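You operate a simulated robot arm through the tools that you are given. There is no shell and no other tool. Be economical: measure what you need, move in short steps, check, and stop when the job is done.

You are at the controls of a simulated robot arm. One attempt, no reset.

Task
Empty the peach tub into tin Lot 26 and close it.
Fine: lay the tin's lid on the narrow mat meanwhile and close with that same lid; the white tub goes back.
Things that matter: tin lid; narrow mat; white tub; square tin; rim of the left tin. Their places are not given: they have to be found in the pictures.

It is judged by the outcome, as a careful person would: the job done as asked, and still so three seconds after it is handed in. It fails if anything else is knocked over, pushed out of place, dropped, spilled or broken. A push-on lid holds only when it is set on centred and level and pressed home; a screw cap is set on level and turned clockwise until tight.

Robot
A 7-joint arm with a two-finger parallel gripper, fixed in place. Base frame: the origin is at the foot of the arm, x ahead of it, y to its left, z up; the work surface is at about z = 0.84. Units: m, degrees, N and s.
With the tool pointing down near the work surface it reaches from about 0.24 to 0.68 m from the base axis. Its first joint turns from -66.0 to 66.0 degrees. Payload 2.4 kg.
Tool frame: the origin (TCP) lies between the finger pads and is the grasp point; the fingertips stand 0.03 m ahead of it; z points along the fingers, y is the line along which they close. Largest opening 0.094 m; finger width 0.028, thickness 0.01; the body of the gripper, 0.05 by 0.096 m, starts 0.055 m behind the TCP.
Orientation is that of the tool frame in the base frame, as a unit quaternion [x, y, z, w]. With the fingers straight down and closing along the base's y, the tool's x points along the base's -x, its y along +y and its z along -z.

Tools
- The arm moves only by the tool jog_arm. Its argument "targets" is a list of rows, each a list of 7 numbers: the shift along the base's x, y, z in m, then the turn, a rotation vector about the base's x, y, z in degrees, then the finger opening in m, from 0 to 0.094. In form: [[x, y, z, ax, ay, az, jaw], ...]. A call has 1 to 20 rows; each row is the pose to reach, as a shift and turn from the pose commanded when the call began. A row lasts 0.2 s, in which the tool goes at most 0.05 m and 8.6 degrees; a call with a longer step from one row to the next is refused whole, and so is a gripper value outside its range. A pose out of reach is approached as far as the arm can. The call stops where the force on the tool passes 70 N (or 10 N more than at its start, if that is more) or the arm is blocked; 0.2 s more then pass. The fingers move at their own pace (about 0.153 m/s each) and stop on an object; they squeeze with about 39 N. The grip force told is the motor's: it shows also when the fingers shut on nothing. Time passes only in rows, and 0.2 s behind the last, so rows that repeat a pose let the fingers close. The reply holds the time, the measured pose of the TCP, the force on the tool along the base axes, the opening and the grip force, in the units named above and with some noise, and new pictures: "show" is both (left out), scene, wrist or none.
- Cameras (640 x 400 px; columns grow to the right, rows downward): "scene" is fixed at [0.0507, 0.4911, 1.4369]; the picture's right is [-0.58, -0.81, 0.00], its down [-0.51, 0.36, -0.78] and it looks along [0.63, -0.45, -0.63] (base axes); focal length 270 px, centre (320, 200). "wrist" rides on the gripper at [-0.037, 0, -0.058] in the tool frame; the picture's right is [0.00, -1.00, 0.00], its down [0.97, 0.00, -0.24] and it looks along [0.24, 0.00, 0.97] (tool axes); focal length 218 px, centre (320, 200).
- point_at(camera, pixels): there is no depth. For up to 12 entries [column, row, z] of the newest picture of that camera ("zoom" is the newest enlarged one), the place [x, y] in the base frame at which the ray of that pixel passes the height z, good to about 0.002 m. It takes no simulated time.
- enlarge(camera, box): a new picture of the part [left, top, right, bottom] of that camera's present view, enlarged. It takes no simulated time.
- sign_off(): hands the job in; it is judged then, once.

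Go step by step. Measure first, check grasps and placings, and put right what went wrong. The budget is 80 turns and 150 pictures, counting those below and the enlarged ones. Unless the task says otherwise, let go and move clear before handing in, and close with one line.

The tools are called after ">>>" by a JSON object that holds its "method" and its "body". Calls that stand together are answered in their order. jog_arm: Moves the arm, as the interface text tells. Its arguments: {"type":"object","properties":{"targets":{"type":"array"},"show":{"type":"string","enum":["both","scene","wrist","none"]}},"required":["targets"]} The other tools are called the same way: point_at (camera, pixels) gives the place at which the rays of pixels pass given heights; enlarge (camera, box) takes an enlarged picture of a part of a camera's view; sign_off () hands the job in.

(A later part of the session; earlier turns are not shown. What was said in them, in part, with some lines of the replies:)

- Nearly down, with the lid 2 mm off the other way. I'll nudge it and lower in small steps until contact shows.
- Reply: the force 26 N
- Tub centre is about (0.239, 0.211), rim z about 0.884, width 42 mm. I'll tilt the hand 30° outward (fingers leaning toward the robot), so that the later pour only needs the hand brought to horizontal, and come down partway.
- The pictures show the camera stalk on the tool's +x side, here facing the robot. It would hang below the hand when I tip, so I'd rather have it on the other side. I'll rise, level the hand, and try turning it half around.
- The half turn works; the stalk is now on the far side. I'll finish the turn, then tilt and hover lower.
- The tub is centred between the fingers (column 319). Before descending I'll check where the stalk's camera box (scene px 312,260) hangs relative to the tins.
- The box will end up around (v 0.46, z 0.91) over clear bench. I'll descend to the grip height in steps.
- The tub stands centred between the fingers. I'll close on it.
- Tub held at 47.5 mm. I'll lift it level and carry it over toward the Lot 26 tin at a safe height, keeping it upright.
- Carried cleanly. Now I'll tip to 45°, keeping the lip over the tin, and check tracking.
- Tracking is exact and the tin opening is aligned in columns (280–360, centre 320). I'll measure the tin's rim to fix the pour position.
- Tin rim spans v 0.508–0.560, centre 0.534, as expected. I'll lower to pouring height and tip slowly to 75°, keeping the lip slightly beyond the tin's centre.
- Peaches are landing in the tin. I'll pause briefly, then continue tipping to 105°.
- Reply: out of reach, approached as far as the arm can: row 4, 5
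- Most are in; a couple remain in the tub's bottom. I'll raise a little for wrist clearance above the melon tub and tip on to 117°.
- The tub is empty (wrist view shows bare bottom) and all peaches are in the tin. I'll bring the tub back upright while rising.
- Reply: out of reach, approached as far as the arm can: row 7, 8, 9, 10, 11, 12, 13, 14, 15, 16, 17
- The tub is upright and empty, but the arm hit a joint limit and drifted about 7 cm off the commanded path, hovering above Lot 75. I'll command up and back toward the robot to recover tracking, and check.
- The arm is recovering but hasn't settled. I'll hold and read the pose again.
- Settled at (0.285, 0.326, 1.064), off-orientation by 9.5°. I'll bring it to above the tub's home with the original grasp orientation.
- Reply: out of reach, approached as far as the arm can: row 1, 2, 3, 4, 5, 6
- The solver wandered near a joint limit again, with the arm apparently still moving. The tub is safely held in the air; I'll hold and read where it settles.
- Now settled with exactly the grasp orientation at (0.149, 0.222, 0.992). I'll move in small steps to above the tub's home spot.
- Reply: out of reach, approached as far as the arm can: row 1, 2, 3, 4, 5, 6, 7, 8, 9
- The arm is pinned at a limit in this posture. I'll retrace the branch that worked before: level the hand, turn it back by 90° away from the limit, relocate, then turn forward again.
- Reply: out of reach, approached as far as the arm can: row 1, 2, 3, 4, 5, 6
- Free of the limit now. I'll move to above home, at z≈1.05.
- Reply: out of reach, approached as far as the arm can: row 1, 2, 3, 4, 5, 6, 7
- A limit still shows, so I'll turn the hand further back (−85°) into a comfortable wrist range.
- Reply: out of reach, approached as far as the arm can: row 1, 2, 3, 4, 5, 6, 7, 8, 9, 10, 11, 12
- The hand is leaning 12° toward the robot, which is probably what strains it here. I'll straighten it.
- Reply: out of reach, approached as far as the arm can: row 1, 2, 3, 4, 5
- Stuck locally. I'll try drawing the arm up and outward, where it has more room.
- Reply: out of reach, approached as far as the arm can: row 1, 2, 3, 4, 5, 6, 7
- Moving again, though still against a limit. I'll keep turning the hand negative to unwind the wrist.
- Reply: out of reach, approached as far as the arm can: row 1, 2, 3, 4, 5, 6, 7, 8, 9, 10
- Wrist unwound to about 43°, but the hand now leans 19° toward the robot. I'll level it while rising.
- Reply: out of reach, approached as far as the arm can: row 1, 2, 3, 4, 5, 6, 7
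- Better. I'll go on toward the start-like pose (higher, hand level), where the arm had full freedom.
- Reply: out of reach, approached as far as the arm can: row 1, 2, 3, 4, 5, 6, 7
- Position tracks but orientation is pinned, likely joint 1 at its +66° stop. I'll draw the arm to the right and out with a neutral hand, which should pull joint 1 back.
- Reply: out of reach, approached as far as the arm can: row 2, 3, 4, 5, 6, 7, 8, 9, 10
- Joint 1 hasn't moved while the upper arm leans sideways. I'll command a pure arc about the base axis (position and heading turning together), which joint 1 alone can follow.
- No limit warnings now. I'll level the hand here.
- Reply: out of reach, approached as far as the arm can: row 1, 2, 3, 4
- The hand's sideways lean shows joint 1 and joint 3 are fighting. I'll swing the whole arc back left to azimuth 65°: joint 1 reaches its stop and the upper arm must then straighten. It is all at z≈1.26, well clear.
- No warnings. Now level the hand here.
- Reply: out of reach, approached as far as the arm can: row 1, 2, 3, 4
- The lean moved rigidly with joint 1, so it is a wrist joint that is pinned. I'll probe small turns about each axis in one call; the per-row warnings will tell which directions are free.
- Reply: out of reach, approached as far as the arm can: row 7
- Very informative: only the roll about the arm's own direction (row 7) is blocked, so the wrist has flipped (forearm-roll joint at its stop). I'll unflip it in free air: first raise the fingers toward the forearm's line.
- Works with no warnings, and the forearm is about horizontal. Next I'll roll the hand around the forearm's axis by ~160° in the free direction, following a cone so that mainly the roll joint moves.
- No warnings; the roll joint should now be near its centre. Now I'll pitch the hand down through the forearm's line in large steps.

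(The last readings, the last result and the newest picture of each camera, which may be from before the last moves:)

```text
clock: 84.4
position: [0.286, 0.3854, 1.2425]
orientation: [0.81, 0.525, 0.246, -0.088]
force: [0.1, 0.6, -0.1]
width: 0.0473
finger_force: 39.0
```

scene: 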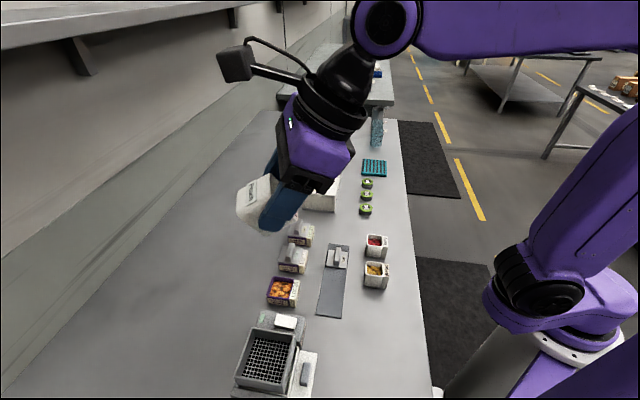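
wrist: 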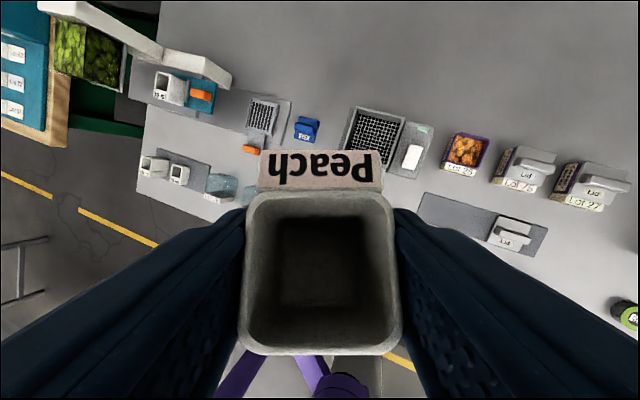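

No warnings. Now level the hand, drawing back and down a bit.

>>> {"method": "jog_arm", "body": {"targets": [[-0.005, -0.02, -0.02, -6, 4.6, 0, 0.03], [-0.01, -0.04, -0.04, -12, 9.2, 0, 0.03], [-0.015, -0.06, -0.06, -18, 13.8, 0, 0.03], [-0.02, -0.08, -0.08, -24.1, 18.4, 0, 0.03], [-0.02, -0.08, -0.08, -24.1, 18.4, 0, 0.03]], "show": "scene"}}

```text
clock: 85.6
position: [0.2667, 0.3053, 1.1641]
orientation: [0.84, 0.543, -0.001, -0.001]
force: [0.2, -0.1, -0.1]
width: 0.0469
finger_force: 39.1
```

scene: 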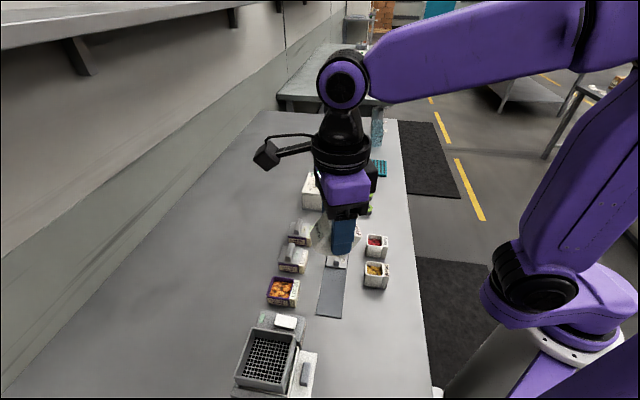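

Level and free again. Now to above the tub's home, turning −21° to bench alignment.

>>> {"method": "jog_arm", "body": {"targets": [[-0.004, -0.015, 0, 0, 0, -4, 0.03], [-0.009, -0.035, -0.02, 0, 0, -8, 0.03], [-0.014, -0.055, -0.05, 0, 0, -12, 0.03], [-0.019, -0.072, -0.08, 0, 0, -16, 0.03], [-0.0227, -0.0893, -0.1, 0, 0, -20.8, 0.03], [-0.0227, -0.0893, -0.1, 0, 0, -20.8, 0.03]]}}

```text
clock: 87.0
position: [0.2424, 0.215, 1.0603]
orientation: [0.924, 0.382, 0.001, -0.001]
force: [-0.1, -0.7, -0.9]
width: 0.0471
finger_force: 39.2
```

scene: 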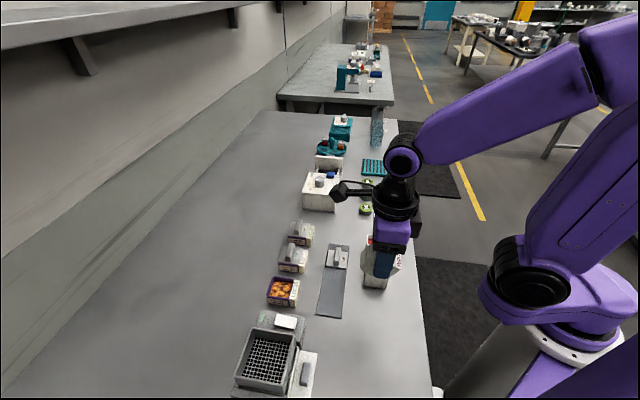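
wrist: 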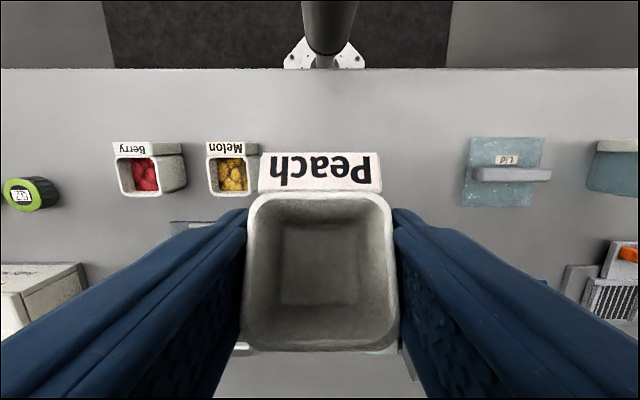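

Back in the same pose as before gripping, label toward the robot. I'll tilt 30° and come down to hover just above home.

>>> {"method": "jog_arm", "body": {"targets": [[0, 0, -0.02, -5.3, 5.3, 0, 0.03], [0, 0, -0.04, -10.6, 10.6, 0, 0.03], [0, 0, -0.06, -15.9, 15.9, 0, 0.03], [0, 0, -0.08, -21.2, 21.2, 0, 0.03], [0, 0, -0.12, -21.2, 21.2, 0, 0.03], [0, 0, -0.15, -21.2, 21.2, 0, 0.03], [0, 0, -0.15, -21.2, 21.2, 0, 0.03]]}}

>>> {"method": "enlarge", "body": {"camera": "scene", "box": [260, 210, 420, 330]}}

```text
clock: 88.6
position: [0.2501, 0.2094, 0.9167]
orientation: [0.891, 0.374, -0.24, 0.089]
force: [0.2, -0.2, -0.5]
width: 0.0473
finger_force: 39.2
out of reach, approached as far as the arm can: row 5, 6, 7
```

scene: 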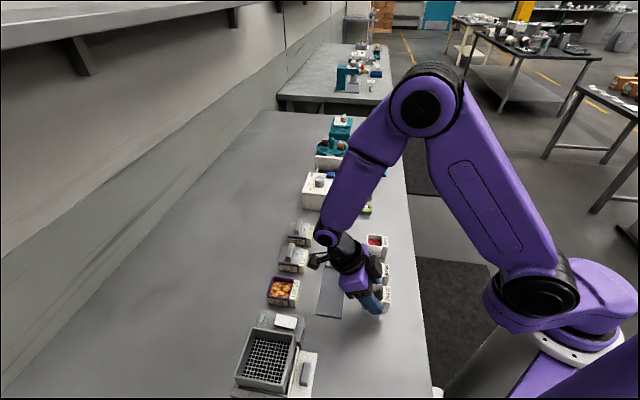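
wrist: 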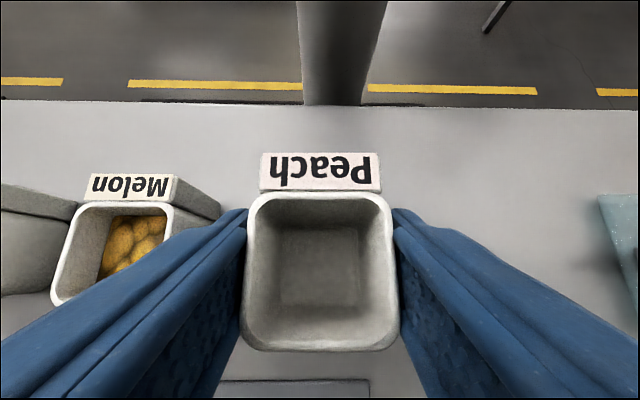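

```text
3.33 times, centred on (340, 270) of scene
```

zoom: 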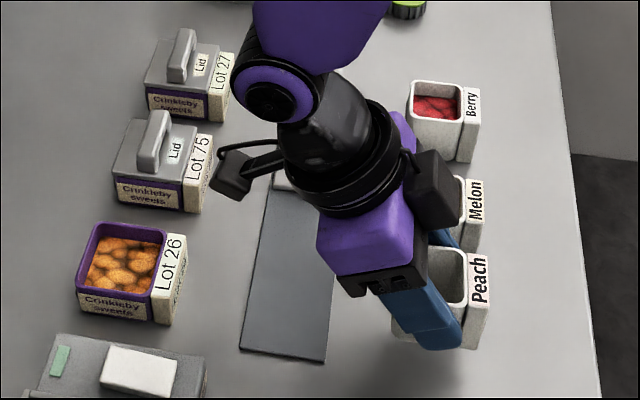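

Nearly there but a limit bites as it lowers, with an offset of ~9 mm toward the melon tub. I'll probe which small corrections are free.

>>> {"method": "jog_arm", "body": {"targets": [[0, 0, 0, 0, 0, -3, 0.03], [0, 0, 0, 0, 0, 0, 0.03], [0, 0, 0, 0, 0, 3, 0.03], [0, 0, 0, 0, 0, 0, 0.03], [0, 0, 0, 2.1, -2.1, 0, 0.03], [0, 0, 0, 0, 0, 0, 0.03], [0, 0, 0, -2.1, 2.1, 0, 0.03], [0, 0, 0, 0, 0, 0, 0.03], [0, 0, 0, 2.1, 2.1, 0, 0.03], [0, 0, 0, 0, 0, 0, 0.03], [0, 0, 0, -2.1, -2.1, 0, 0.03], [0, 0, 0, 0, 0, 0, 0.03], [-0.0028, 0.0028, 0, 0, 0, 0, 0.03], [0, 0, 0, 0, 0, 0, 0.03], [0, 0, -0.004, 0, 0, 0, 0.03], [0, 0, 0, 0, 0, 0, 0.03]], "show": "none"}}

```text
clock: 92.0
position: [0.257, 0.2062, 0.9204]
orientation: [0.892, 0.372, -0.24, 0.094]
force: [0.2, 0.6, 0.1]
width: 0.0473
finger_force: 39.4
out of reach, approached as far as the arm can: row 1, 2, 4, 6, 7, 8, 10, 11, 12, 13, 14, 15, 16
```

It has drifted toward the melon tub, so I'll raise straight away and level the hand; then re-centre joint 1 (it seems pinned at its left stop).

>>> {"method": "jog_arm", "body": {"targets": [[0, 0, 0.04, 0, 0, 0, 0.03], [0, 0, 0.08, 5.3, -5.3, 0, 0.03], [0, 0, 0.12, 10.6, -10.6, 0, 0.03], [0.01, 0.01, 0.15, 15.9, -15.9, 0, 0.03], [0.02, 0.02, 0.18, 21.2, -21.2, 0, 0.03], [0.05, 0.05, 0.18, 21.2, -21.2, 0, 0.03], [0.05, 0.05, 0.18, 21.2, -21.2, 0, 0.03]], "show": "none"}}

```text
clock: 93.6
position: [0.3042, 0.2558, 1.1018]
orientation: [0.924, 0.382, 0.001, -0.001]
force: [0.5, 0.5, -0.8]
width: 0.0472
finger_force: 38.9
```

Level at (0.304, 0.256, 1.10) with no warnings. Now an arc left to azimuth 72° (joint 1 pinned, so the upper arm re-aligns) and back.

>>> {"method": "jog_arm", "body": {"targets": [[-0.0305, 0.0323, 0, 0, 0, 6.4, 0.03], [-0.0642, 0.061, 0, 0, 0, 12.8, 0.03], [-0.1011, 0.0858, 0, 0, 0, 19.2, 0.03], [-0.1404, 0.1063, 0, 0, 0, 25.6, 0.03], [-0.1818, 0.1223, 0, 0, 0, 32, 0.03], [-0.1818, 0.1223, 0, 0, 0, 32, 0.03], [-0.1404, 0.1063, 0, 0, 0, 25.6, 0.03], [-0.1011, 0.0858, 0, 0, 0, 19.2, 0.03], [-0.0642, 0.061, 0, 0, 0, 12.8, 0.03], [-0.0305, 0.0323, 0, 0, 0, 6.4, 0.03], [0, 0, 0, 0, 0, 0, 0.03], [0, 0, 0, 0, 0, 0, 0.03]], "show": "scene"}}

```text
clock: 96.2
position: [0.3092, 0.2517, 1.1]
orientation: [0.924, 0.383, 0.001, -0.001]
force: [0.1, 0.2, 0.6]
width: 0.0473
finger_force: 38.6
out of reach, approached as far as the arm can: row 4, 5, 6, 7
```

scene: 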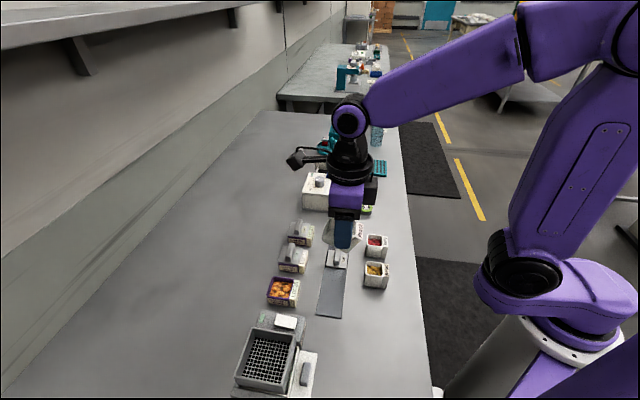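

It improved (the shoulder moved from row 285 to 262, heading to the original ~220). Pump the same arc twice more.

>>> {"method": "jog_arm", "body": {"targets": [[-0.0305, 0.0323, 0, 0, 0, 6.4, 0.03], [-0.0642, 0.061, 0, 0, 0, 12.8, 0.03], [-0.1011, 0.0858, 0, 0, 0, 19.2, 0.03], [-0.1404, 0.1063, 0, 0, 0, 25.6, 0.03], [-0.1011, 0.0858, 0, 0, 0, 19.2, 0.03], [-0.0642, 0.061, 0, 0, 0, 12.8, 0.03], [-0.0305, 0.0323, 0, 0, 0, 6.4, 0.03], [0, 0, 0, 0, 0, 0, 0.03], [-0.0305, 0.0323, 0, 0, 0, 6.4, 0.03], [-0.0642, 0.061, 0, 0, 0, 12.8, 0.03], [-0.1011, 0.0858, 0, 0, 0, 19.2, 0.03], [-0.1404, 0.1063, 0, 0, 0, 25.6, 0.03], [-0.1011, 0.0858, 0, 0, 0, 19.2, 0.03], [-0.0642, 0.061, 0, 0, 0, 12.8, 0.03], [-0.0305, 0.0323, 0, 0, 0, 6.4, 0.03], [0, 0, 0, 0, 0, 0, 0.03], [0, 0, 0, 0, 0, 0, 0.03]], "show": "scene"}}

```text
clock: 99.8
position: [0.3087, 0.2576, 1.1018]
orientation: [0.924, 0.383, 0.0, -0.001]
force: [-0.5, 0.6, -0.9]
width: 0.047
finger_force: 39.4
out of reach, approached as far as the arm can: row 4, 12
```

scene: 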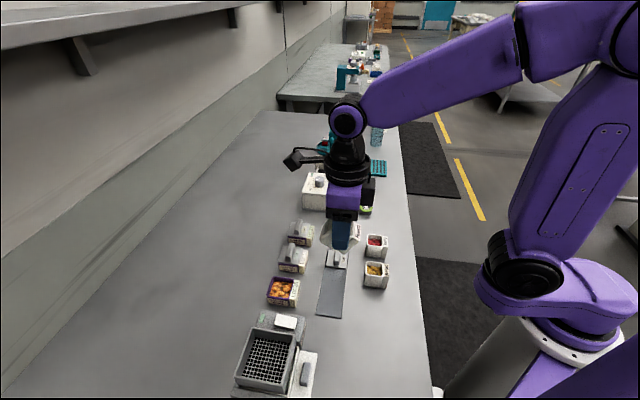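

Now I'll return above home, tilt, and lower to just above the surface again.

>>> {"method": "jog_arm", "body": {"targets": [[-0.02, -0.013, -0.02, 0, 0, 0, 0.03], [-0.045, -0.029, -0.04, 0, 0, 0, 0.03], [-0.066, -0.043, -0.06, -5.3, 5.3, 0, 0.03], [-0.066, -0.043, -0.08, -10.6, 10.6, 0, 0.03], [-0.066, -0.043, -0.1, -15.9, 15.9, 0, 0.03], [-0.066, -0.043, -0.12, -21.2, 21.2, 0, 0.03], [-0.066, -0.043, -0.14, -21.2, 21.2, 0, 0.03], [-0.066, -0.043, -0.16, -21.2, 21.2, 0, 0.03], [-0.066, -0.043, -0.17, -21.2, 21.2, 0, 0.03], [-0.066, -0.043, -0.18, -21.2, 21.2, 0, 0.03], [-0.066, -0.043, -0.18, -21.2, 21.2, 0, 0.03]]}}

>>> {"method": "enlarge", "body": {"camera": "scene", "box": [300, 230, 420, 330]}}

```text
clock: 102.2
position: [0.2484, 0.2075, 0.9226]
orientation: [0.891, 0.374, -0.24, 0.091]
force: [0.5, 0.4, -0.2]
width: 0.0471
finger_force: 38.7
out of reach, approached as far as the arm can: row 8, 9, 10, 11
```

scene: 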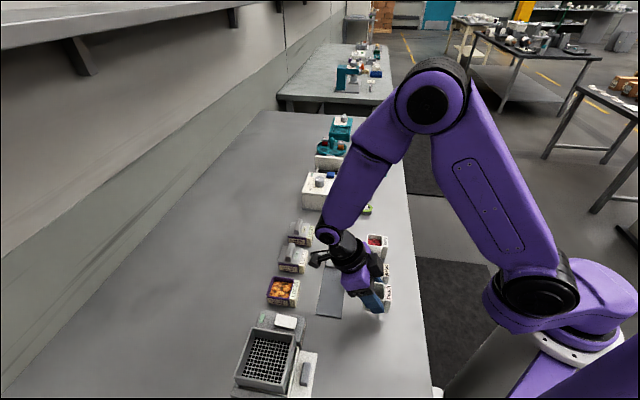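
wrist: 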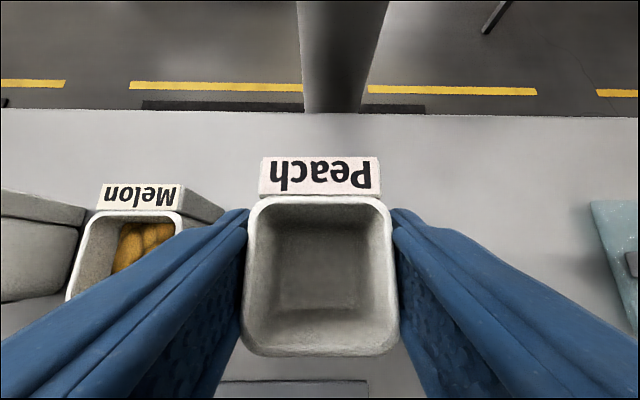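

```text
4.00 times, centred on (360, 280) of scene
```

zoom: 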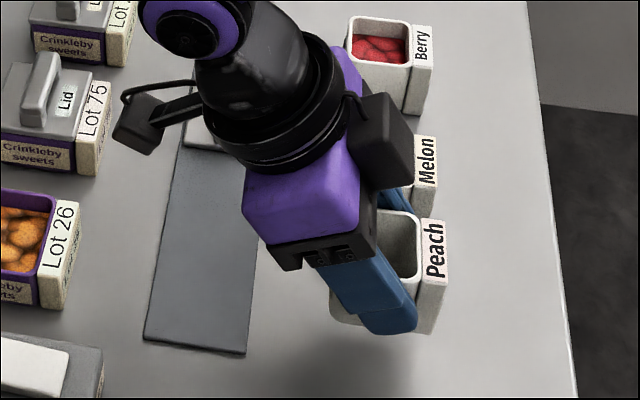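

I now see the cause: the last wrist joint is wound one full turn the other way, at its negative end. The cure is to rise, level, and turn the hand +360° back to the winding used for the grasp.

>>> {"method": "jog_arm", "body": {"targets": [[0, 0, 0.04, 0, 0, 0, 0.03], [0, 0, 0.08, 5.3, -5.3, 0, 0.03], [0.01, 0.01, 0.12, 10.6, -10.6, 0, 0.03], [0.02, 0.02, 0.15, 15.9, -15.9, 0, 0.03], [0.035, 0.045, 0.18, 21.2, -21.2, 0, 0.03], [0.04, 0.06, 0.2, 21.2, -21.2, 0, 0.03], [0.04, 0.06, 0.2, 21.2, -21.2, 0, 0.03]], "show": "none"}}

>>> {"method": "jog_arm", "body": {"targets": [[0, 0, 0, 0, 0, 8.5, 0.03], [0, 0, 0, 0, 0, 17, 0.03], [0, 0, 0, 0, 0, 25.5, 0.03], [0, 0, 0, 0, 0, 34, 0.03], [0, 0, 0, 0, 0, 42.5, 0.03], [0, 0, 0, 0, 0, 51, 0.03], [0, 0, 0, 0, 0, 59.5, 0.03], [0, 0, 0, 0, 0, 68, 0.03], [0, 0, 0, 0, 0, 76.5, 0.03], [0, 0, 0, 0, 0, 85, 0.03], [0, 0, 0, 0, 0, 93.5, 0.03], [0, 0, 0, 0, 0, 102, 0.03], [0, 0, 0, 0, 0, 110.5, 0.03], [0, 0, 0, 0, 0, 119, 0.03], [0, 0, 0, 0, 0, 127.5, 0.03], [0, 0, 0, 0, 0, 136, 0.03], [0, 0, 0, 0, 0, 144.5, 0.03]], "show": "scene"}}

```text
clock: 103.8
position: [0.2886, 0.2668, 1.1248]
orientation: [0.924, 0.383, 0.0, -0.001]
force: [-0.2, 0.4, -0.4]
width: 0.0472
finger_force: 38.5
```

```text
clock: 107.4
position: [0.2879, 0.268, 1.1233]
orientation: [-0.084, 0.996, -0.001, -0.001]
force: [0.8, -0.4, -0.8]
width: 0.0473
finger_force: 38.3
```

scene: 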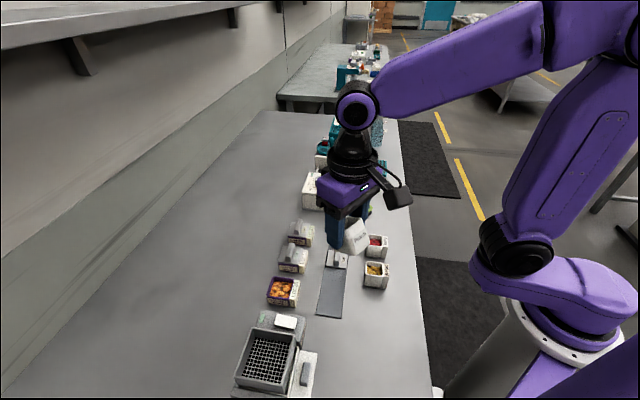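

No warnings and the shoulder is back to its natural place. Continue the turn (two more parts), returning to bench alignment.

>>> {"method": "jog_arm", "body": {"targets": [[0, 0, 0, 0, 0, 8.5, 0.03], [0, 0, 0, 0, 0, 17, 0.03], [0, 0, 0, 0, 0, 25.5, 0.03], [0, 0, 0, 0, 0, 34, 0.03], [0, 0, 0, 0, 0, 42.5, 0.03], [0, 0, 0, 0, 0, 51, 0.03], [0, 0, 0, 0, 0, 59.5, 0.03], [0, 0, 0, 0, 0, 68, 0.03], [0, 0, 0, 0, 0, 76.5, 0.03], [0, 0, 0, 0, 0, 85, 0.03], [0, 0, 0, 0, 0, 93.5, 0.03], [0, 0, 0, 0, 0, 102, 0.03], [0, 0, 0, 0, 0, 110.5, 0.03], [0, 0, 0, 0, 0, 119, 0.03], [0, 0, 0, 0, 0, 127.5, 0.03], [0, 0, 0, 0, 0, 136, 0.03], [0, 0, 0, 0, 0, 144.5, 0.03]], "show": "none"}}

>>> {"method": "jog_arm", "body": {"targets": [[-0.006, -0.006, -0.01, 0, 0, 8, 0.03], [-0.012, -0.012, -0.02, 0, 0, 16, 0.03], [-0.018, -0.018, -0.03, 0, 0, 24, 0.03], [-0.024, -0.024, -0.04, 0, 0, 32, 0.03], [-0.03, -0.03, -0.05, 0, 0, 40, 0.03], [-0.036, -0.036, -0.06, 0, 0, 48, 0.03], [-0.04, -0.042, -0.07, 0, 0, 56, 0.03], [-0.044, -0.048, -0.08, 0, 0, 64, 0.03], [-0.045, -0.0525, -0.08, 0, 0, 71, 0.03], [-0.045, -0.0525, -0.08, 0, 0, 71, 0.03]], "show": "scene"}}

```text
clock: 111.0
position: [0.2869, 0.2655, 1.1238]
orientation: [0.975, -0.224, 0.001, 0.0]
force: [0.2, 0.7, 0.2]
width: 0.0469
finger_force: 39.5
```

```text
clock: 113.2
position: [0.2411, 0.2162, 1.0436]
orientation: [0.924, 0.384, 0.0, -0.002]
force: [-0.7, -1.4, 0.0]
width: 0.047
finger_force: 38.7
```

scene: 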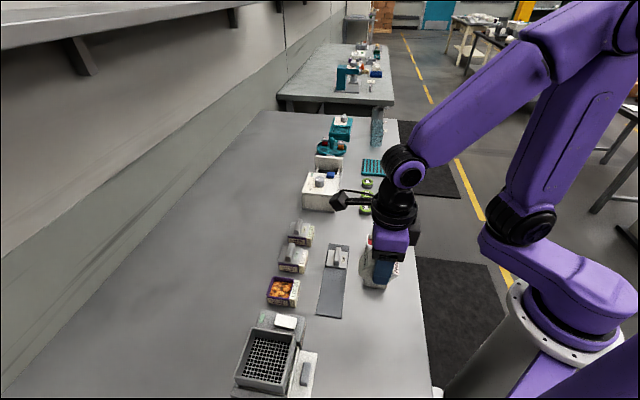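

The arm is in its original posture above home. Tilt 30° and descend to a low hover.

>>> {"method": "jog_arm", "body": {"targets": [[0, 0, -0.02, -5.3, 5.3, 0, 0.03], [0, 0, -0.04, -10.6, 10.6, 0, 0.03], [0, 0, -0.06, -15.9, 15.9, 0, 0.03], [0, 0, -0.08, -21.2, 21.2, 0, 0.03], [0, 0, -0.1, -21.2, 21.2, 0, 0.03], [0, 0, -0.12, -21.2, 21.2, 0, 0.03], [0, 0, -0.135, -21.2, 21.2, 0, 0.03], [0, 0, -0.135, -21.2, 21.2, 0, 0.03]]}}

>>> {"method": "enlarge", "body": {"camera": "scene", "box": [330, 250, 420, 330]}}

```text
clock: 115.0
position: [0.2449, 0.2135, 0.9074]
orientation: [0.893, 0.369, -0.239, 0.098]
force: [0.3, 0.1, -0.3]
width: 0.0469
finger_force: 39.5
```

scene: 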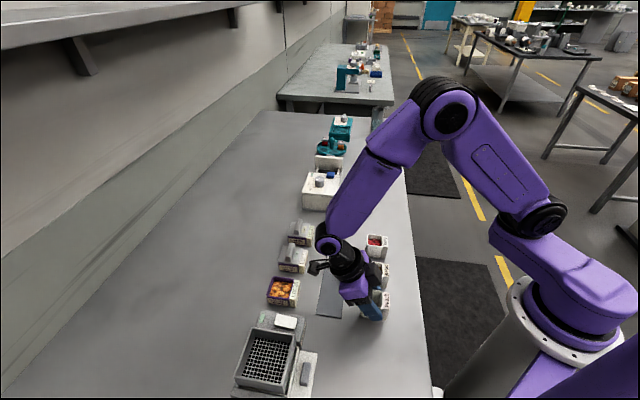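
wrist: 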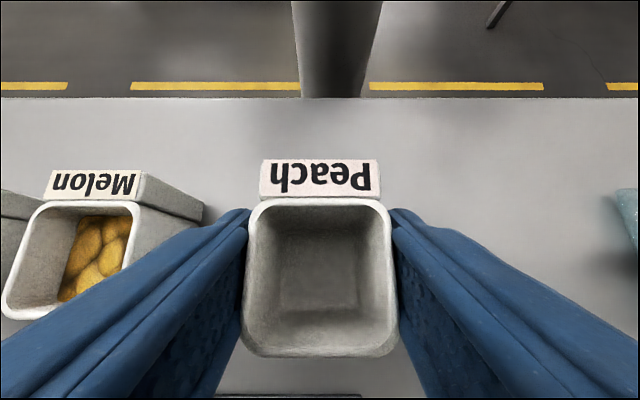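

```text
5.00 times, centred on (375, 290) of scene
```

zoom: 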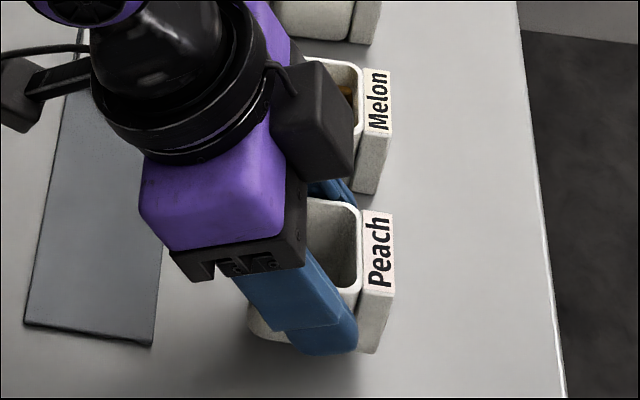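

Tracking well, and the tub is aligned beside the melon tub. I'll lower in small steps until it touches.

>>> {"method": "jog_arm", "body": {"targets": [[0, 0, -0.008, 0, 0, 0, 0.03], [0, 0, -0.014, 0, 0, 0, 0.03], [0, 0, -0.017, 0, 0, 0, 0.03], [0, 0, -0.017, 0, 0, 0, 0.03]], "show": "none"}}

>>> {"method": "jog_arm", "body": {"targets": [[0, 0, -0.0015, 0, 0, 0, 0.03], [0, 0, -0.003, 0, 0, 0, 0.03], [0, 0, -0.003, 0, 0, 0, 0.03]], "show": "wrist"}}

>>> {"method": "enlarge", "body": {"camera": "scene", "box": [330, 270, 420, 340]}}

```text
clock: 116.0
position: [0.2435, 0.2146, 0.8916]
orientation: [0.893, 0.369, -0.238, 0.098]
force: [-0.1, -0.1, -0.7]
width: 0.0472
finger_force: 38.9
```

```text
clock: 116.8
position: [0.2426, 0.2156, 0.8881]
orientation: [0.893, 0.37, -0.238, 0.098]
force: [0.1, 0.1, -0.5]
width: 0.0473
finger_force: 38.9
```

wrist: 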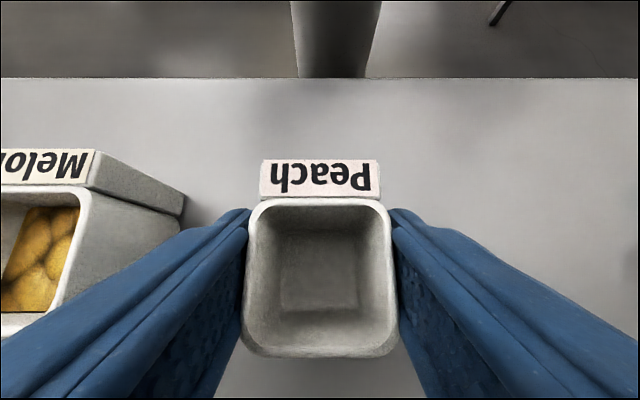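

```text
5.71 times, centred on (375, 305) of scene
```

zoom: 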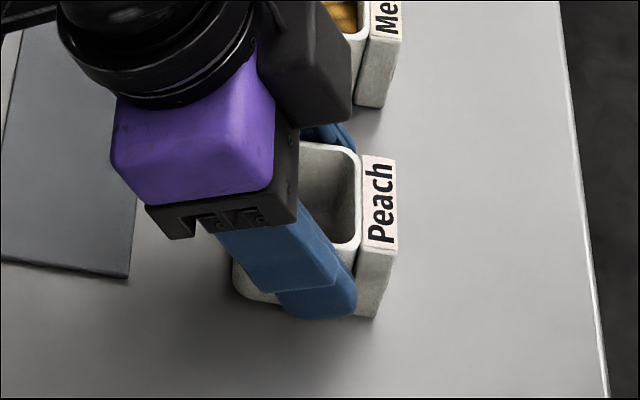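

Very close to the surface, no contact yet. I'll continue in 1 mm steps, with up to 5 mm more.

>>> {"method": "jog_arm", "body": {"targets": [[0, 0, -0.001, 0, 0, 0, 0.03], [0, 0, -0.002, 0, 0, 0, 0.03], [0, 0, -0.003, 0, 0, 0, 0.03], [0, 0, -0.003, 0, 0, 0, 0.03]], "show": "none"}}

```text
clock: 117.8
position: [0.2436, 0.2125, 0.8864]
orientation: [0.892, 0.369, -0.24, 0.098]
force: [4.3, -0.7, 37.5]
width: 0.0471
finger_force: 38.9
```

Contact at 37 N. Ease off slightly, open, and rise.

>>> {"method": "jog_arm", "body": {"targets": [[0, 0, 0.001, 0, 0, 0, 0.03], [0, 0, 0.001, 0, 0, 0, 0.05], [0, 0, 0.001, 0, 0, 0, 0.065], [0, 0, 0.001, 0, 0, 0, 0.065], [0, 0, 0.03, 0, 0, 0, 0.065], [0, 0, 0.07, 0, 0, 0, 0.065], [0, 0, 0.11, 5.3, -5.3, 0, 0.065], [0, 0, 0.15, 10.6, -10.6, 0, 0.065], [0, 0, 0.18, 15.9, -15.9, 0, 0.065], [0, 0, 0.21, 21.2, -21.2, 0, 0.065], [0, 0, 0.21, 21.2, -21.2, 0, 0.065]]}}

>>> {"method": "enlarge", "body": {"camera": "scene", "box": [240, 210, 400, 330]}}

```text
clock: 120.2
position: [0.2436, 0.2147, 1.0957]
orientation: [0.924, 0.383, 0.001, 0.0]
force: [0.1, 0.2, 0.0]
width: 0.0649
finger_force: 0.0
```

scene: 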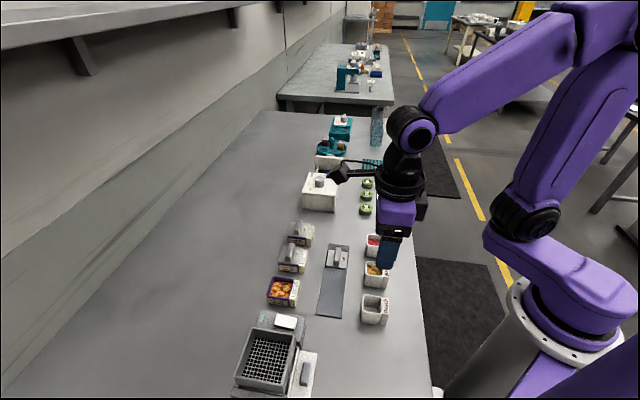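
wrist: 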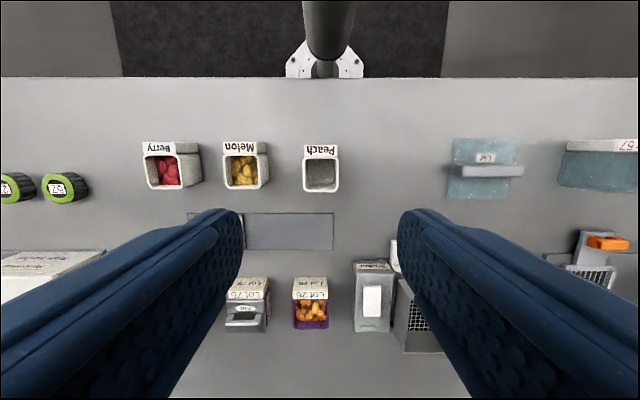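

```text
3.33 times, centred on (320, 270) of scene
```

zoom: 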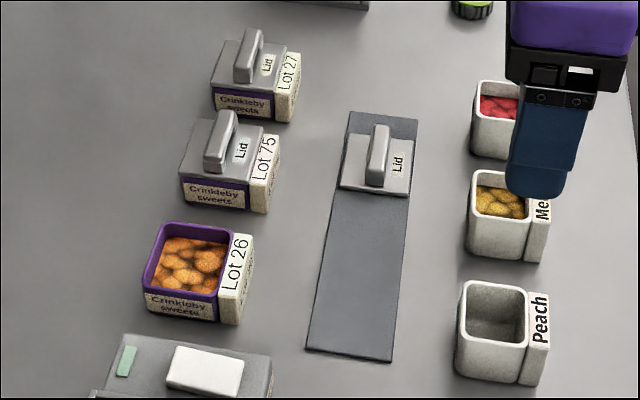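

The tub stands back at home, empty and upright, and nothing else has moved. Now the lid: turn −90° (fingers across the handle) and move above it on the mat.

>>> {"method": "jog_arm", "body": {"targets": [[0.015, -0.003, 0, 0, 0, -8.2, 0.06], [0.03, -0.006, 0, 0, 0, -16.4, 0.06], [0.045, -0.01, 0, 0, 0, -24.6, 0.06], [0.06, -0.014, 0, 0, 0, -32.8, 0.06], [0.075, -0.018, 0, 0, 0, -41, 0.05], [0.09, -0.022, 0, 0, 0, -49.2, 0.045], [0.105, -0.025, -0.01, 0, 0, -57.4, 0.045], [0.12, -0.028, -0.03, 0, 0, -65.6, 0.045], [0.135, -0.031, -0.05, 0, 0, -73.8, 0.045], [0.15, -0.035, -0.08, 0, 0, -82, 0.045], [0.165, -0.038, -0.11, 0, 0, -90, 0.045], [0.165, -0.038, -0.13, 0, 0, -90, 0.045], [0.165, -0.038, -0.13, 0, 0, -90, 0.045]]}}

```text
clock: 123.0
position: [0.4073, 0.178, 0.9641]
orientation: [0.924, -0.383, 0.001, 0.0]
force: [-0.6, -0.4, -0.6]
width: 0.0448
finger_force: 0.0
```

scene: 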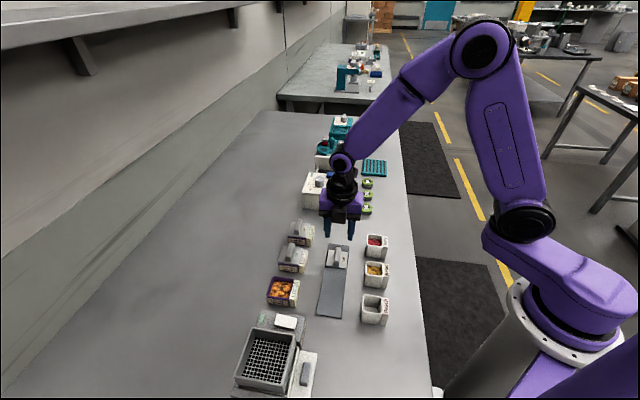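
wrist: 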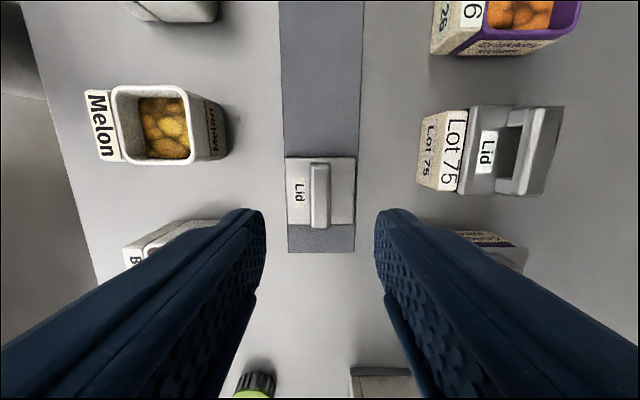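

The handle is at column 320 and nearly centred in rows. Descend astride it.

>>> {"method": "jog_arm", "body": {"targets": [[-0.001, 0.001, -0.03, 0, 0, 0, 0.045], [-0.001, 0.001, -0.06, 0, 0, 0, 0.045], [-0.001, 0.001, -0.072, 0, 0, 0, 0.045], [-0.001, 0.001, -0.077, 0, 0, 0, 0.045], [-0.001, 0.001, -0.077, 0, 0, 0, 0.045]], "show": "wrist"}}

```text
clock: 124.2
position: [0.4053, 0.1772, 0.8871]
orientation: [0.924, -0.383, 0.002, -0.001]
force: [0.0, -0.7, -0.5]
width: 0.0452
finger_force: 0.0
```

wrist: 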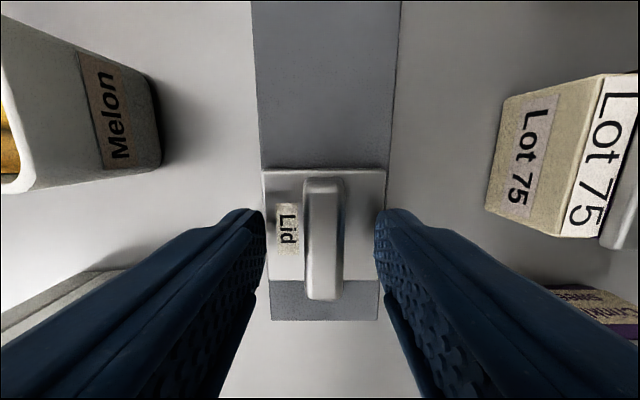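

Straddling well (handle at column 323, rows 178–300, as in the first grasp). Lower 2 mm and close.

>>> {"method": "jog_arm", "body": {"targets": [[0.0008, 0.0008, -0.002, 0, 0, 0, 0.045], [0.0008, 0.0008, -0.002, 0, 0, 0, 0.025], [0.0008, 0.0008, -0.002, 0, 0, 0, 0.005], [0.0008, 0.0008, -0.002, 0, 0, 0, 0.005], [0.0008, 0.0008, -0.002, 0, 0, 0, 0.005]], "show": "wrist"}}

```text
clock: 125.4
position: [0.4083, 0.1783, 0.8848]
orientation: [0.924, -0.383, 0.001, 0.0]
force: [0.4, 1.0, 0.3]
width: 0.0148
finger_force: 39.1
```

wrist: 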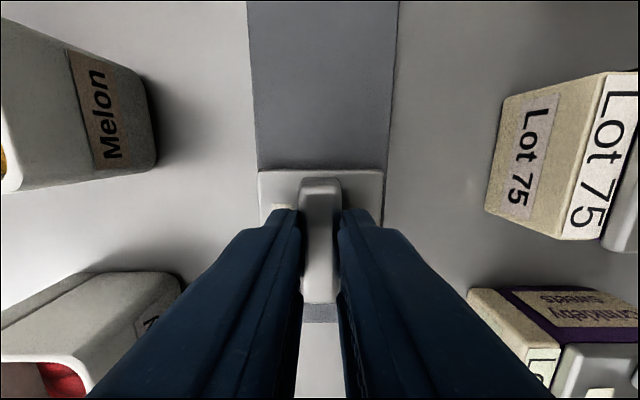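

Lid held at 14.8 mm. Lift and carry it back over the tin by the exact reverse displacement, hovering 2 cm above its seat.

>>> {"method": "jog_arm", "body": {"targets": [[0, 0, 0.01, 0, 0, 0, 0.005], [0, 0, 0.04, 0, 0, 0, 0.005], [0, 0, 0.08, 0, 0, 0, 0.005], [0, 0, 0.115, 0, 0, 0, 0.005], [-0.0012, 0.04, 0.115, 0, 0, 0, 0.005], [-0.0024, 0.08, 0.115, 0, 0, 0, 0.005], [-0.0036, 0.12, 0.115, 0, 0, 0, 0.005], [-0.0048, 0.155, 0.115, 0, 0, 0, 0.005], [-0.0053, 0.1773, 0.1, 0, 0, 0, 0.005], [-0.0053, 0.1773, 0.07, 0, 0, 0, 0.005], [-0.0053, 0.1773, 0.052, 0, 0, 0, 0.005], [-0.0053, 0.1773, 0.052, 0, 0, 0, 0.005]]}}

>>> {"method": "enlarge", "body": {"camera": "scene", "box": [240, 240, 320, 310]}}

>>> {"method": "enlarge", "body": {"camera": "wrist", "box": [220, 100, 420, 300]}}

```text
clock: 128.0
position: [0.4022, 0.3554, 0.9371]
orientation: [0.924, -0.383, 0.001, 0.0]
force: [0.4, 1.2, -0.3]
width: 0.0145
finger_force: 39.4
```

scene: 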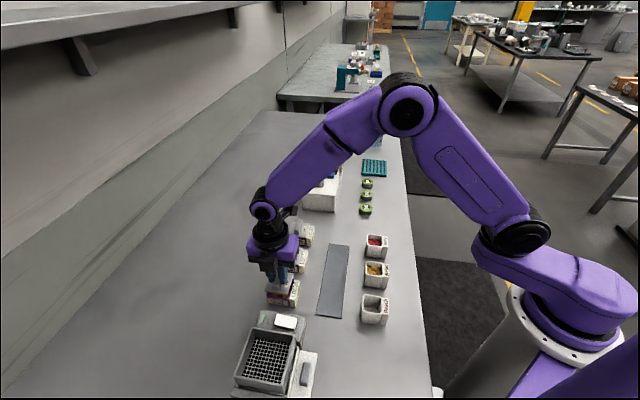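
wrist: 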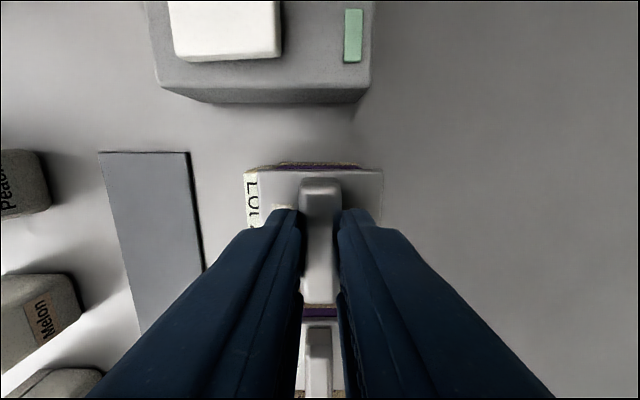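

```text
5.71 times, centred on (280, 275) of scene
```

zoom: 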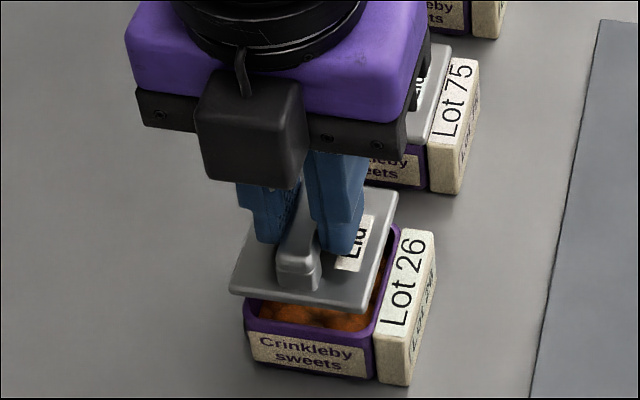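

```text
2.00 times, centred on (320, 200) of wrist
```

zoom: 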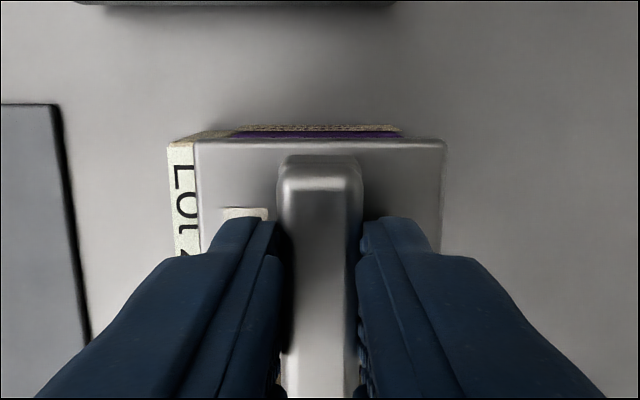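

The view matches the lift-off picture to within a pixel or two (lid corners 230,292 / 361,313 / 398,195). Lower gently onto the seat.

>>> {"method": "jog_arm", "body": {"targets": [[0, 0, -0.008, 0, 0, 0, 0.005], [0, 0, -0.013, 0, 0, 0, 0.005], [0, 0, -0.016, 0, 0, 0, 0.005], [0, 0, -0.018, 0, 0, 0, 0.005], [0, 0, -0.018, 0, 0, 0, 0.005]], "show": "wrist"}}

>>> {"method": "enlarge", "body": {"camera": "scene", "box": [240, 240, 320, 310]}}

```text
clock: 129.2
position: [0.4021, 0.3547, 0.9196]
orientation: [0.924, -0.382, 0.001, 0.0]
force: [-0.2, -0.2, 0.0]
width: 0.0147
finger_force: 39.4
```

wrist: 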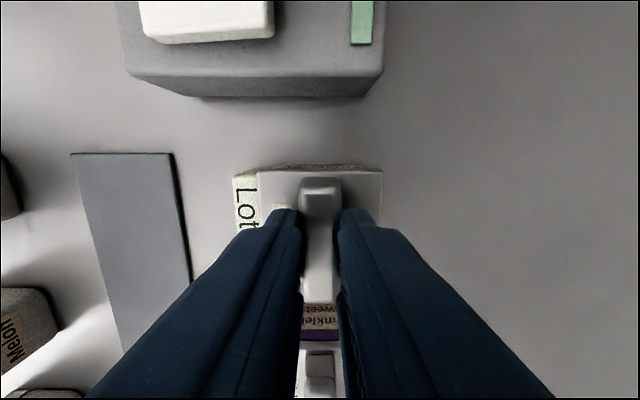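

```text
5.71 times, centred on (280, 275) of scene
```

zoom: 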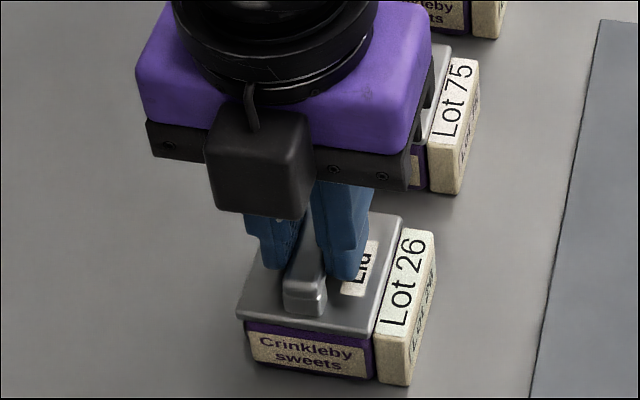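

The lid is just above its seat and looks centred. Press home with small steps.

>>> {"method": "jog_arm", "body": {"targets": [[0, 0, -0.0015, 0, 0, 0, 0.005], [0, 0, -0.003, 0, 0, 0, 0.005], [0, 0, -0.0045, 0, 0, 0, 0.005], [0, 0, -0.0045, 0, 0, 0, 0.005]], "show": "none"}}

>>> {"method": "enlarge", "body": {"camera": "scene", "box": [240, 240, 320, 310]}}

```text
clock: 130.2
position: [0.4022, 0.3559, 0.9171]
orientation: [0.924, -0.383, 0.001, -0.003]
force: [-4.9, -4.9, 36.9]
width: 0.0148
finger_force: 38.9
```

```text
5.71 times, centred on (280, 275) of scene
```

zoom: 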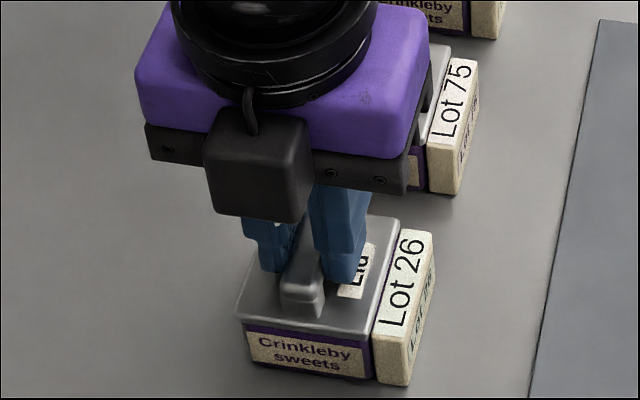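

37 N and nearly home (z 0.917 against 0.915–0.916 when seated), with a slight sideways load. I'll ease 1 mm that way and press harder.

>>> {"method": "jog_arm", "body": {"targets": [[-0.0006, -0.0006, 0, 0, 0, 0, 0.005], [-0.0006, -0.0006, -0.0015, 0, 0, 0, 0.005], [-0.0006, -0.0006, -0.003, 0, 0, 0, 0.005], [-0.0006, -0.0006, -0.004, 0, 0, 0, 0.005], [-0.0006, -0.0006, -0.004, 0, 0, 0, 0.005]], "show": "none"}}

>>> {"method": "enlarge", "body": {"camera": "scene", "box": [240, 240, 320, 310]}}

```text
clock: 131.4
position: [0.4028, 0.3564, 0.9142]
orientation: [0.924, -0.382, 0.002, -0.003]
force: [-0.9, 1.2, 36.0]
width: 0.0147
finger_force: 39.0
```

```text
5.71 times, centred on (280, 275) of scene
```

zoom: 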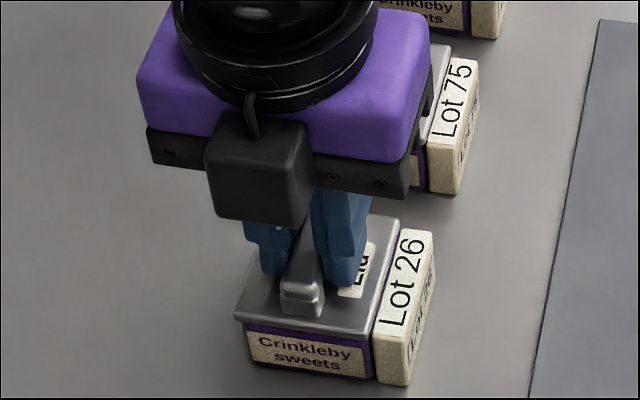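

The force stayed at 36 N while it sank 3 mm, so it seems to have slid home. One more firm press to confirm.

>>> {"method": "jog_arm", "body": {"targets": [[0, 0, -0.0015, 0, 0, 0, 0.005], [0, 0, -0.003, 0, 0, 0, 0.005], [0, 0, -0.003, 0, 0, 0, 0.005]], "show": "none"}}

```text
clock: 132.2
position: [0.4034, 0.3549, 0.9109]
orientation: [0.924, -0.383, 0.002, -0.005]
force: [1.3, 0.2, 39.7]
width: 0.0146
finger_force: 39.3
```

The fingers are now sliding on the handle at ~40 N, so I'll release, rise and inspect how the lid sits.

>>> {"method": "jog_arm", "body": {"targets": [[0, 0, 0.003, 0, 0, 0, 0.005], [0, 0, 0.003, 0, 0, 0, 0.03], [0, 0, 0.003, 0, 0, 0, 0.045], [0, 0, 0.003, 0, 0, 0, 0.045], [0, 0, 0.03, 0, 0, 0, 0.045], [0, 0, 0.07, 0, 0, 0, 0.045], [0, 0, 0.07, 0, 0, 0, 0.045]], "show": "wrist"}}

>>> {"method": "enlarge", "body": {"camera": "scene", "box": [256, 240, 320, 316]}}

```text
clock: 133.8
position: [0.4001, 0.3524, 0.9803]
orientation: [0.924, -0.383, 0.001, 0.0]
force: [-0.6, -1.0, 0.1]
width: 0.0451
finger_force: 0.1
```

wrist: 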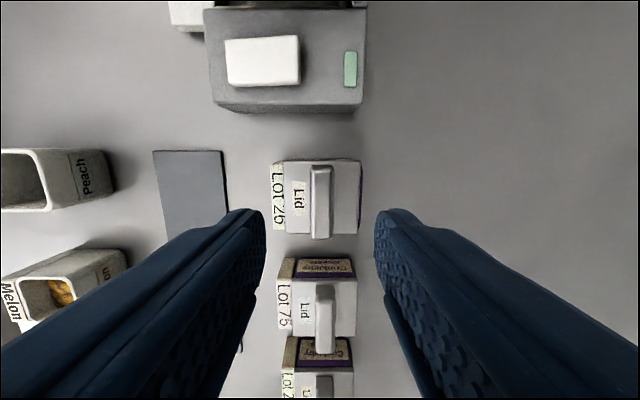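

```text
5.26 times, centred on (288, 278) of scene
```

zoom: 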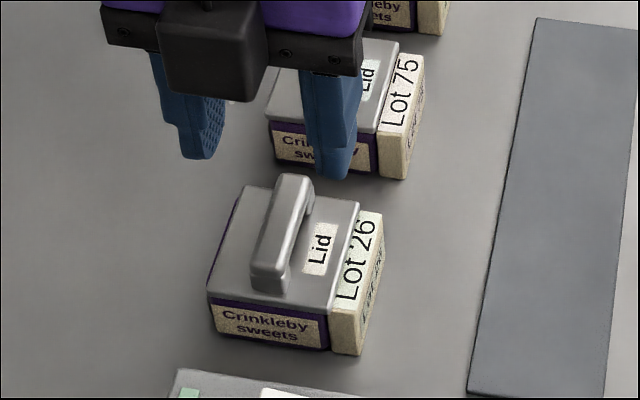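

The lid appears seated, but a purple sliver shows along the tin's far side (zoom 210–240). I'll look closer from both cameras.

>>> {"method": "enlarge", "body": {"camera": "scene", "box": [264, 268, 304, 308]}}

>>> {"method": "enlarge", "body": {"camera": "wrist", "box": [260, 140, 380, 360]}}

```text
10.00 times, centred on (284, 288) of scene
```

zoom: 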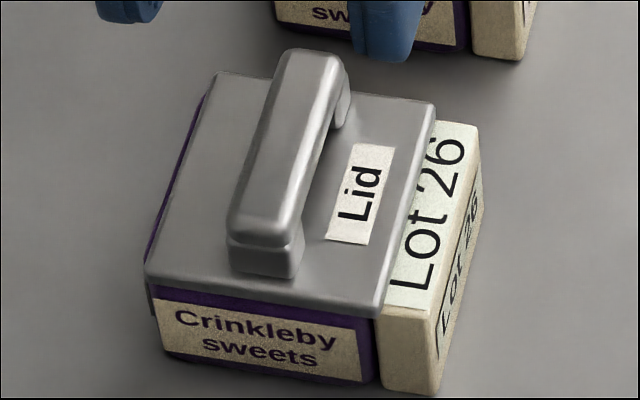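

```text
1.82 times, centred on (320, 250) of wrist
5 turns are left
```

zoom: 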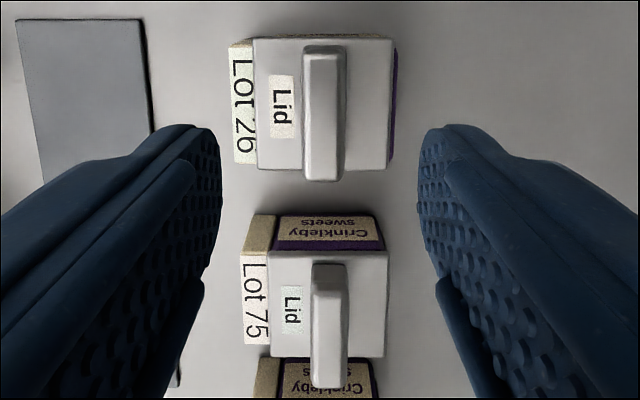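

Heights match the original seating. With few turns left, I'll close the fingers and press straight down on the handle's top; the call stops by itself at 70 N.

>>> {"method": "jog_arm", "body": {"targets": [[0, 0, 0, 0, 0, 0, 0.0], [0, 0, -0.015, 0, 0, 0, 0.0], [0, 0, -0.027, 0, 0, 0, 0.0], [0, 0, -0.031, 0, 0, 0, 0.0], [0, 0, -0.033, 0, 0, 0, 0.0], [0, 0, -0.035, 0, 0, 0, 0.0], [0, 0, -0.037, 0, 0, 0, 0.0], [0, 0, -0.039, 0, 0, 0, 0.0], [0, 0, -0.041, 0, 0, 0, 0.0], [0, 0, -0.043, 0, 0, 0, 0.0], [0, 0, -0.045, 0, 0, 0, 0.0], [0, 0, -0.047, 0, 0, 0, 0.0], [0, 0, -0.049, 0, 0, 0, 0.0], [0, 0, -0.051, 0, 0, 0, 0.0], [0, 0, -0.053, 0, 0, 0, 0.0], [0, 0, -0.055, 0, 0, 0, 0.0], [0, 0, -0.057, 0, 0, 0, 0.0]], "show": "scene"}}

```text
clock: 137.1
position: [0.4021, 0.3564, 0.9311]
orientation: [0.924, -0.382, 0.003, -0.006]
force: [-0.3, -2.1, 16.2]
width: 0.0
finger_force: 33.3
stopped in row 16: the force on the tool passed its limit (the readings are from after the stop); the commanded pose is now the measured one
4 turns are left
```

scene: 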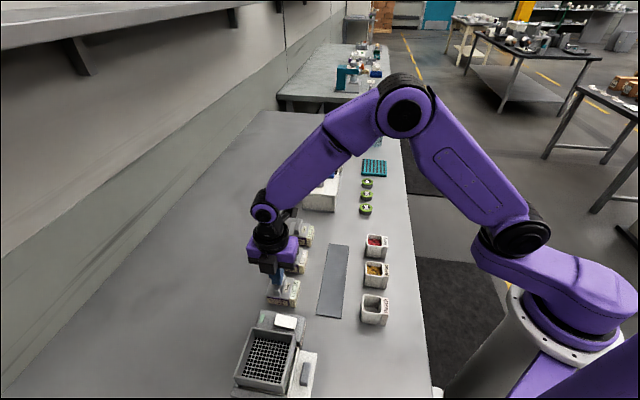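

The press passed 70 N on the handle, so the lid is home. Rise clear and take a last look.

>>> {"method": "jog_arm", "body": {"targets": [[0, 0, 0.01, 0, 0, 0, 0.0], [0, 0, 0.04, 0, 0, 0, 0.0], [0, 0, 0.08, 0, 0, 0, 0.0], [0, 0, 0.12, 0, 0, 0, 0.0], [0, 0, 0.16, 0, 0, 0, 0.0], [0, 0, 0.16, 0, 0, 0, 0.0]]}}

>>> {"method": "enlarge", "body": {"camera": "scene", "box": [256, 260, 320, 316]}}

```text
clock: 138.5
position: [0.4013, 0.3572, 1.0917]
orientation: [0.924, -0.383, 0.003, -0.003]
force: [-0.1, -0.2, 0.4]
width: 0.0
finger_force: 33.7
```

scene: 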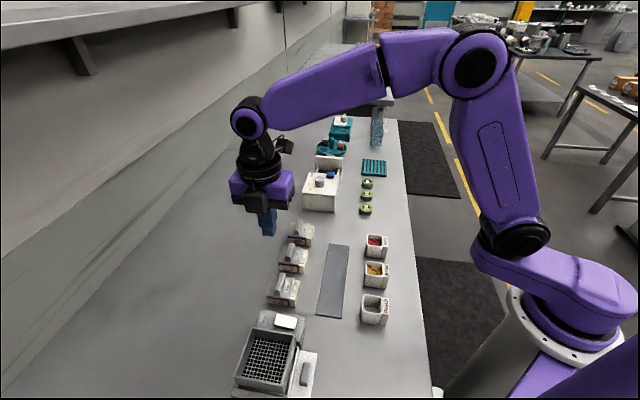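
wrist: 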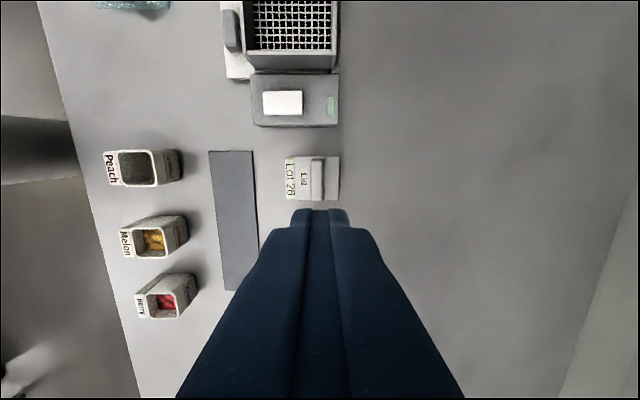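

```text
7.14 times, centred on (288, 288) of scene
3 turns are left
```

zoom: 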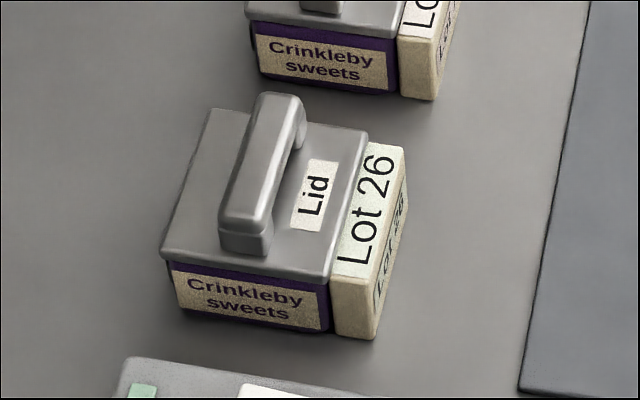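

The lid now sits level and centred, and the same zoom matches the starting picture almost exactly. The purple sliver is gone, and the tub, tins and mat are all in place. Handing in.

>>> {"method": "sign_off", "body": {}}

```text
The job is handed in.
```

The peaches are in tin Lot 26 and it is closed with its own lid. The lid was pressed home past 70 N and looks level and centred. The empty white tub is back in its place, within about 2 mm, and the last pictures show no spilled peaches and nothing else moved.
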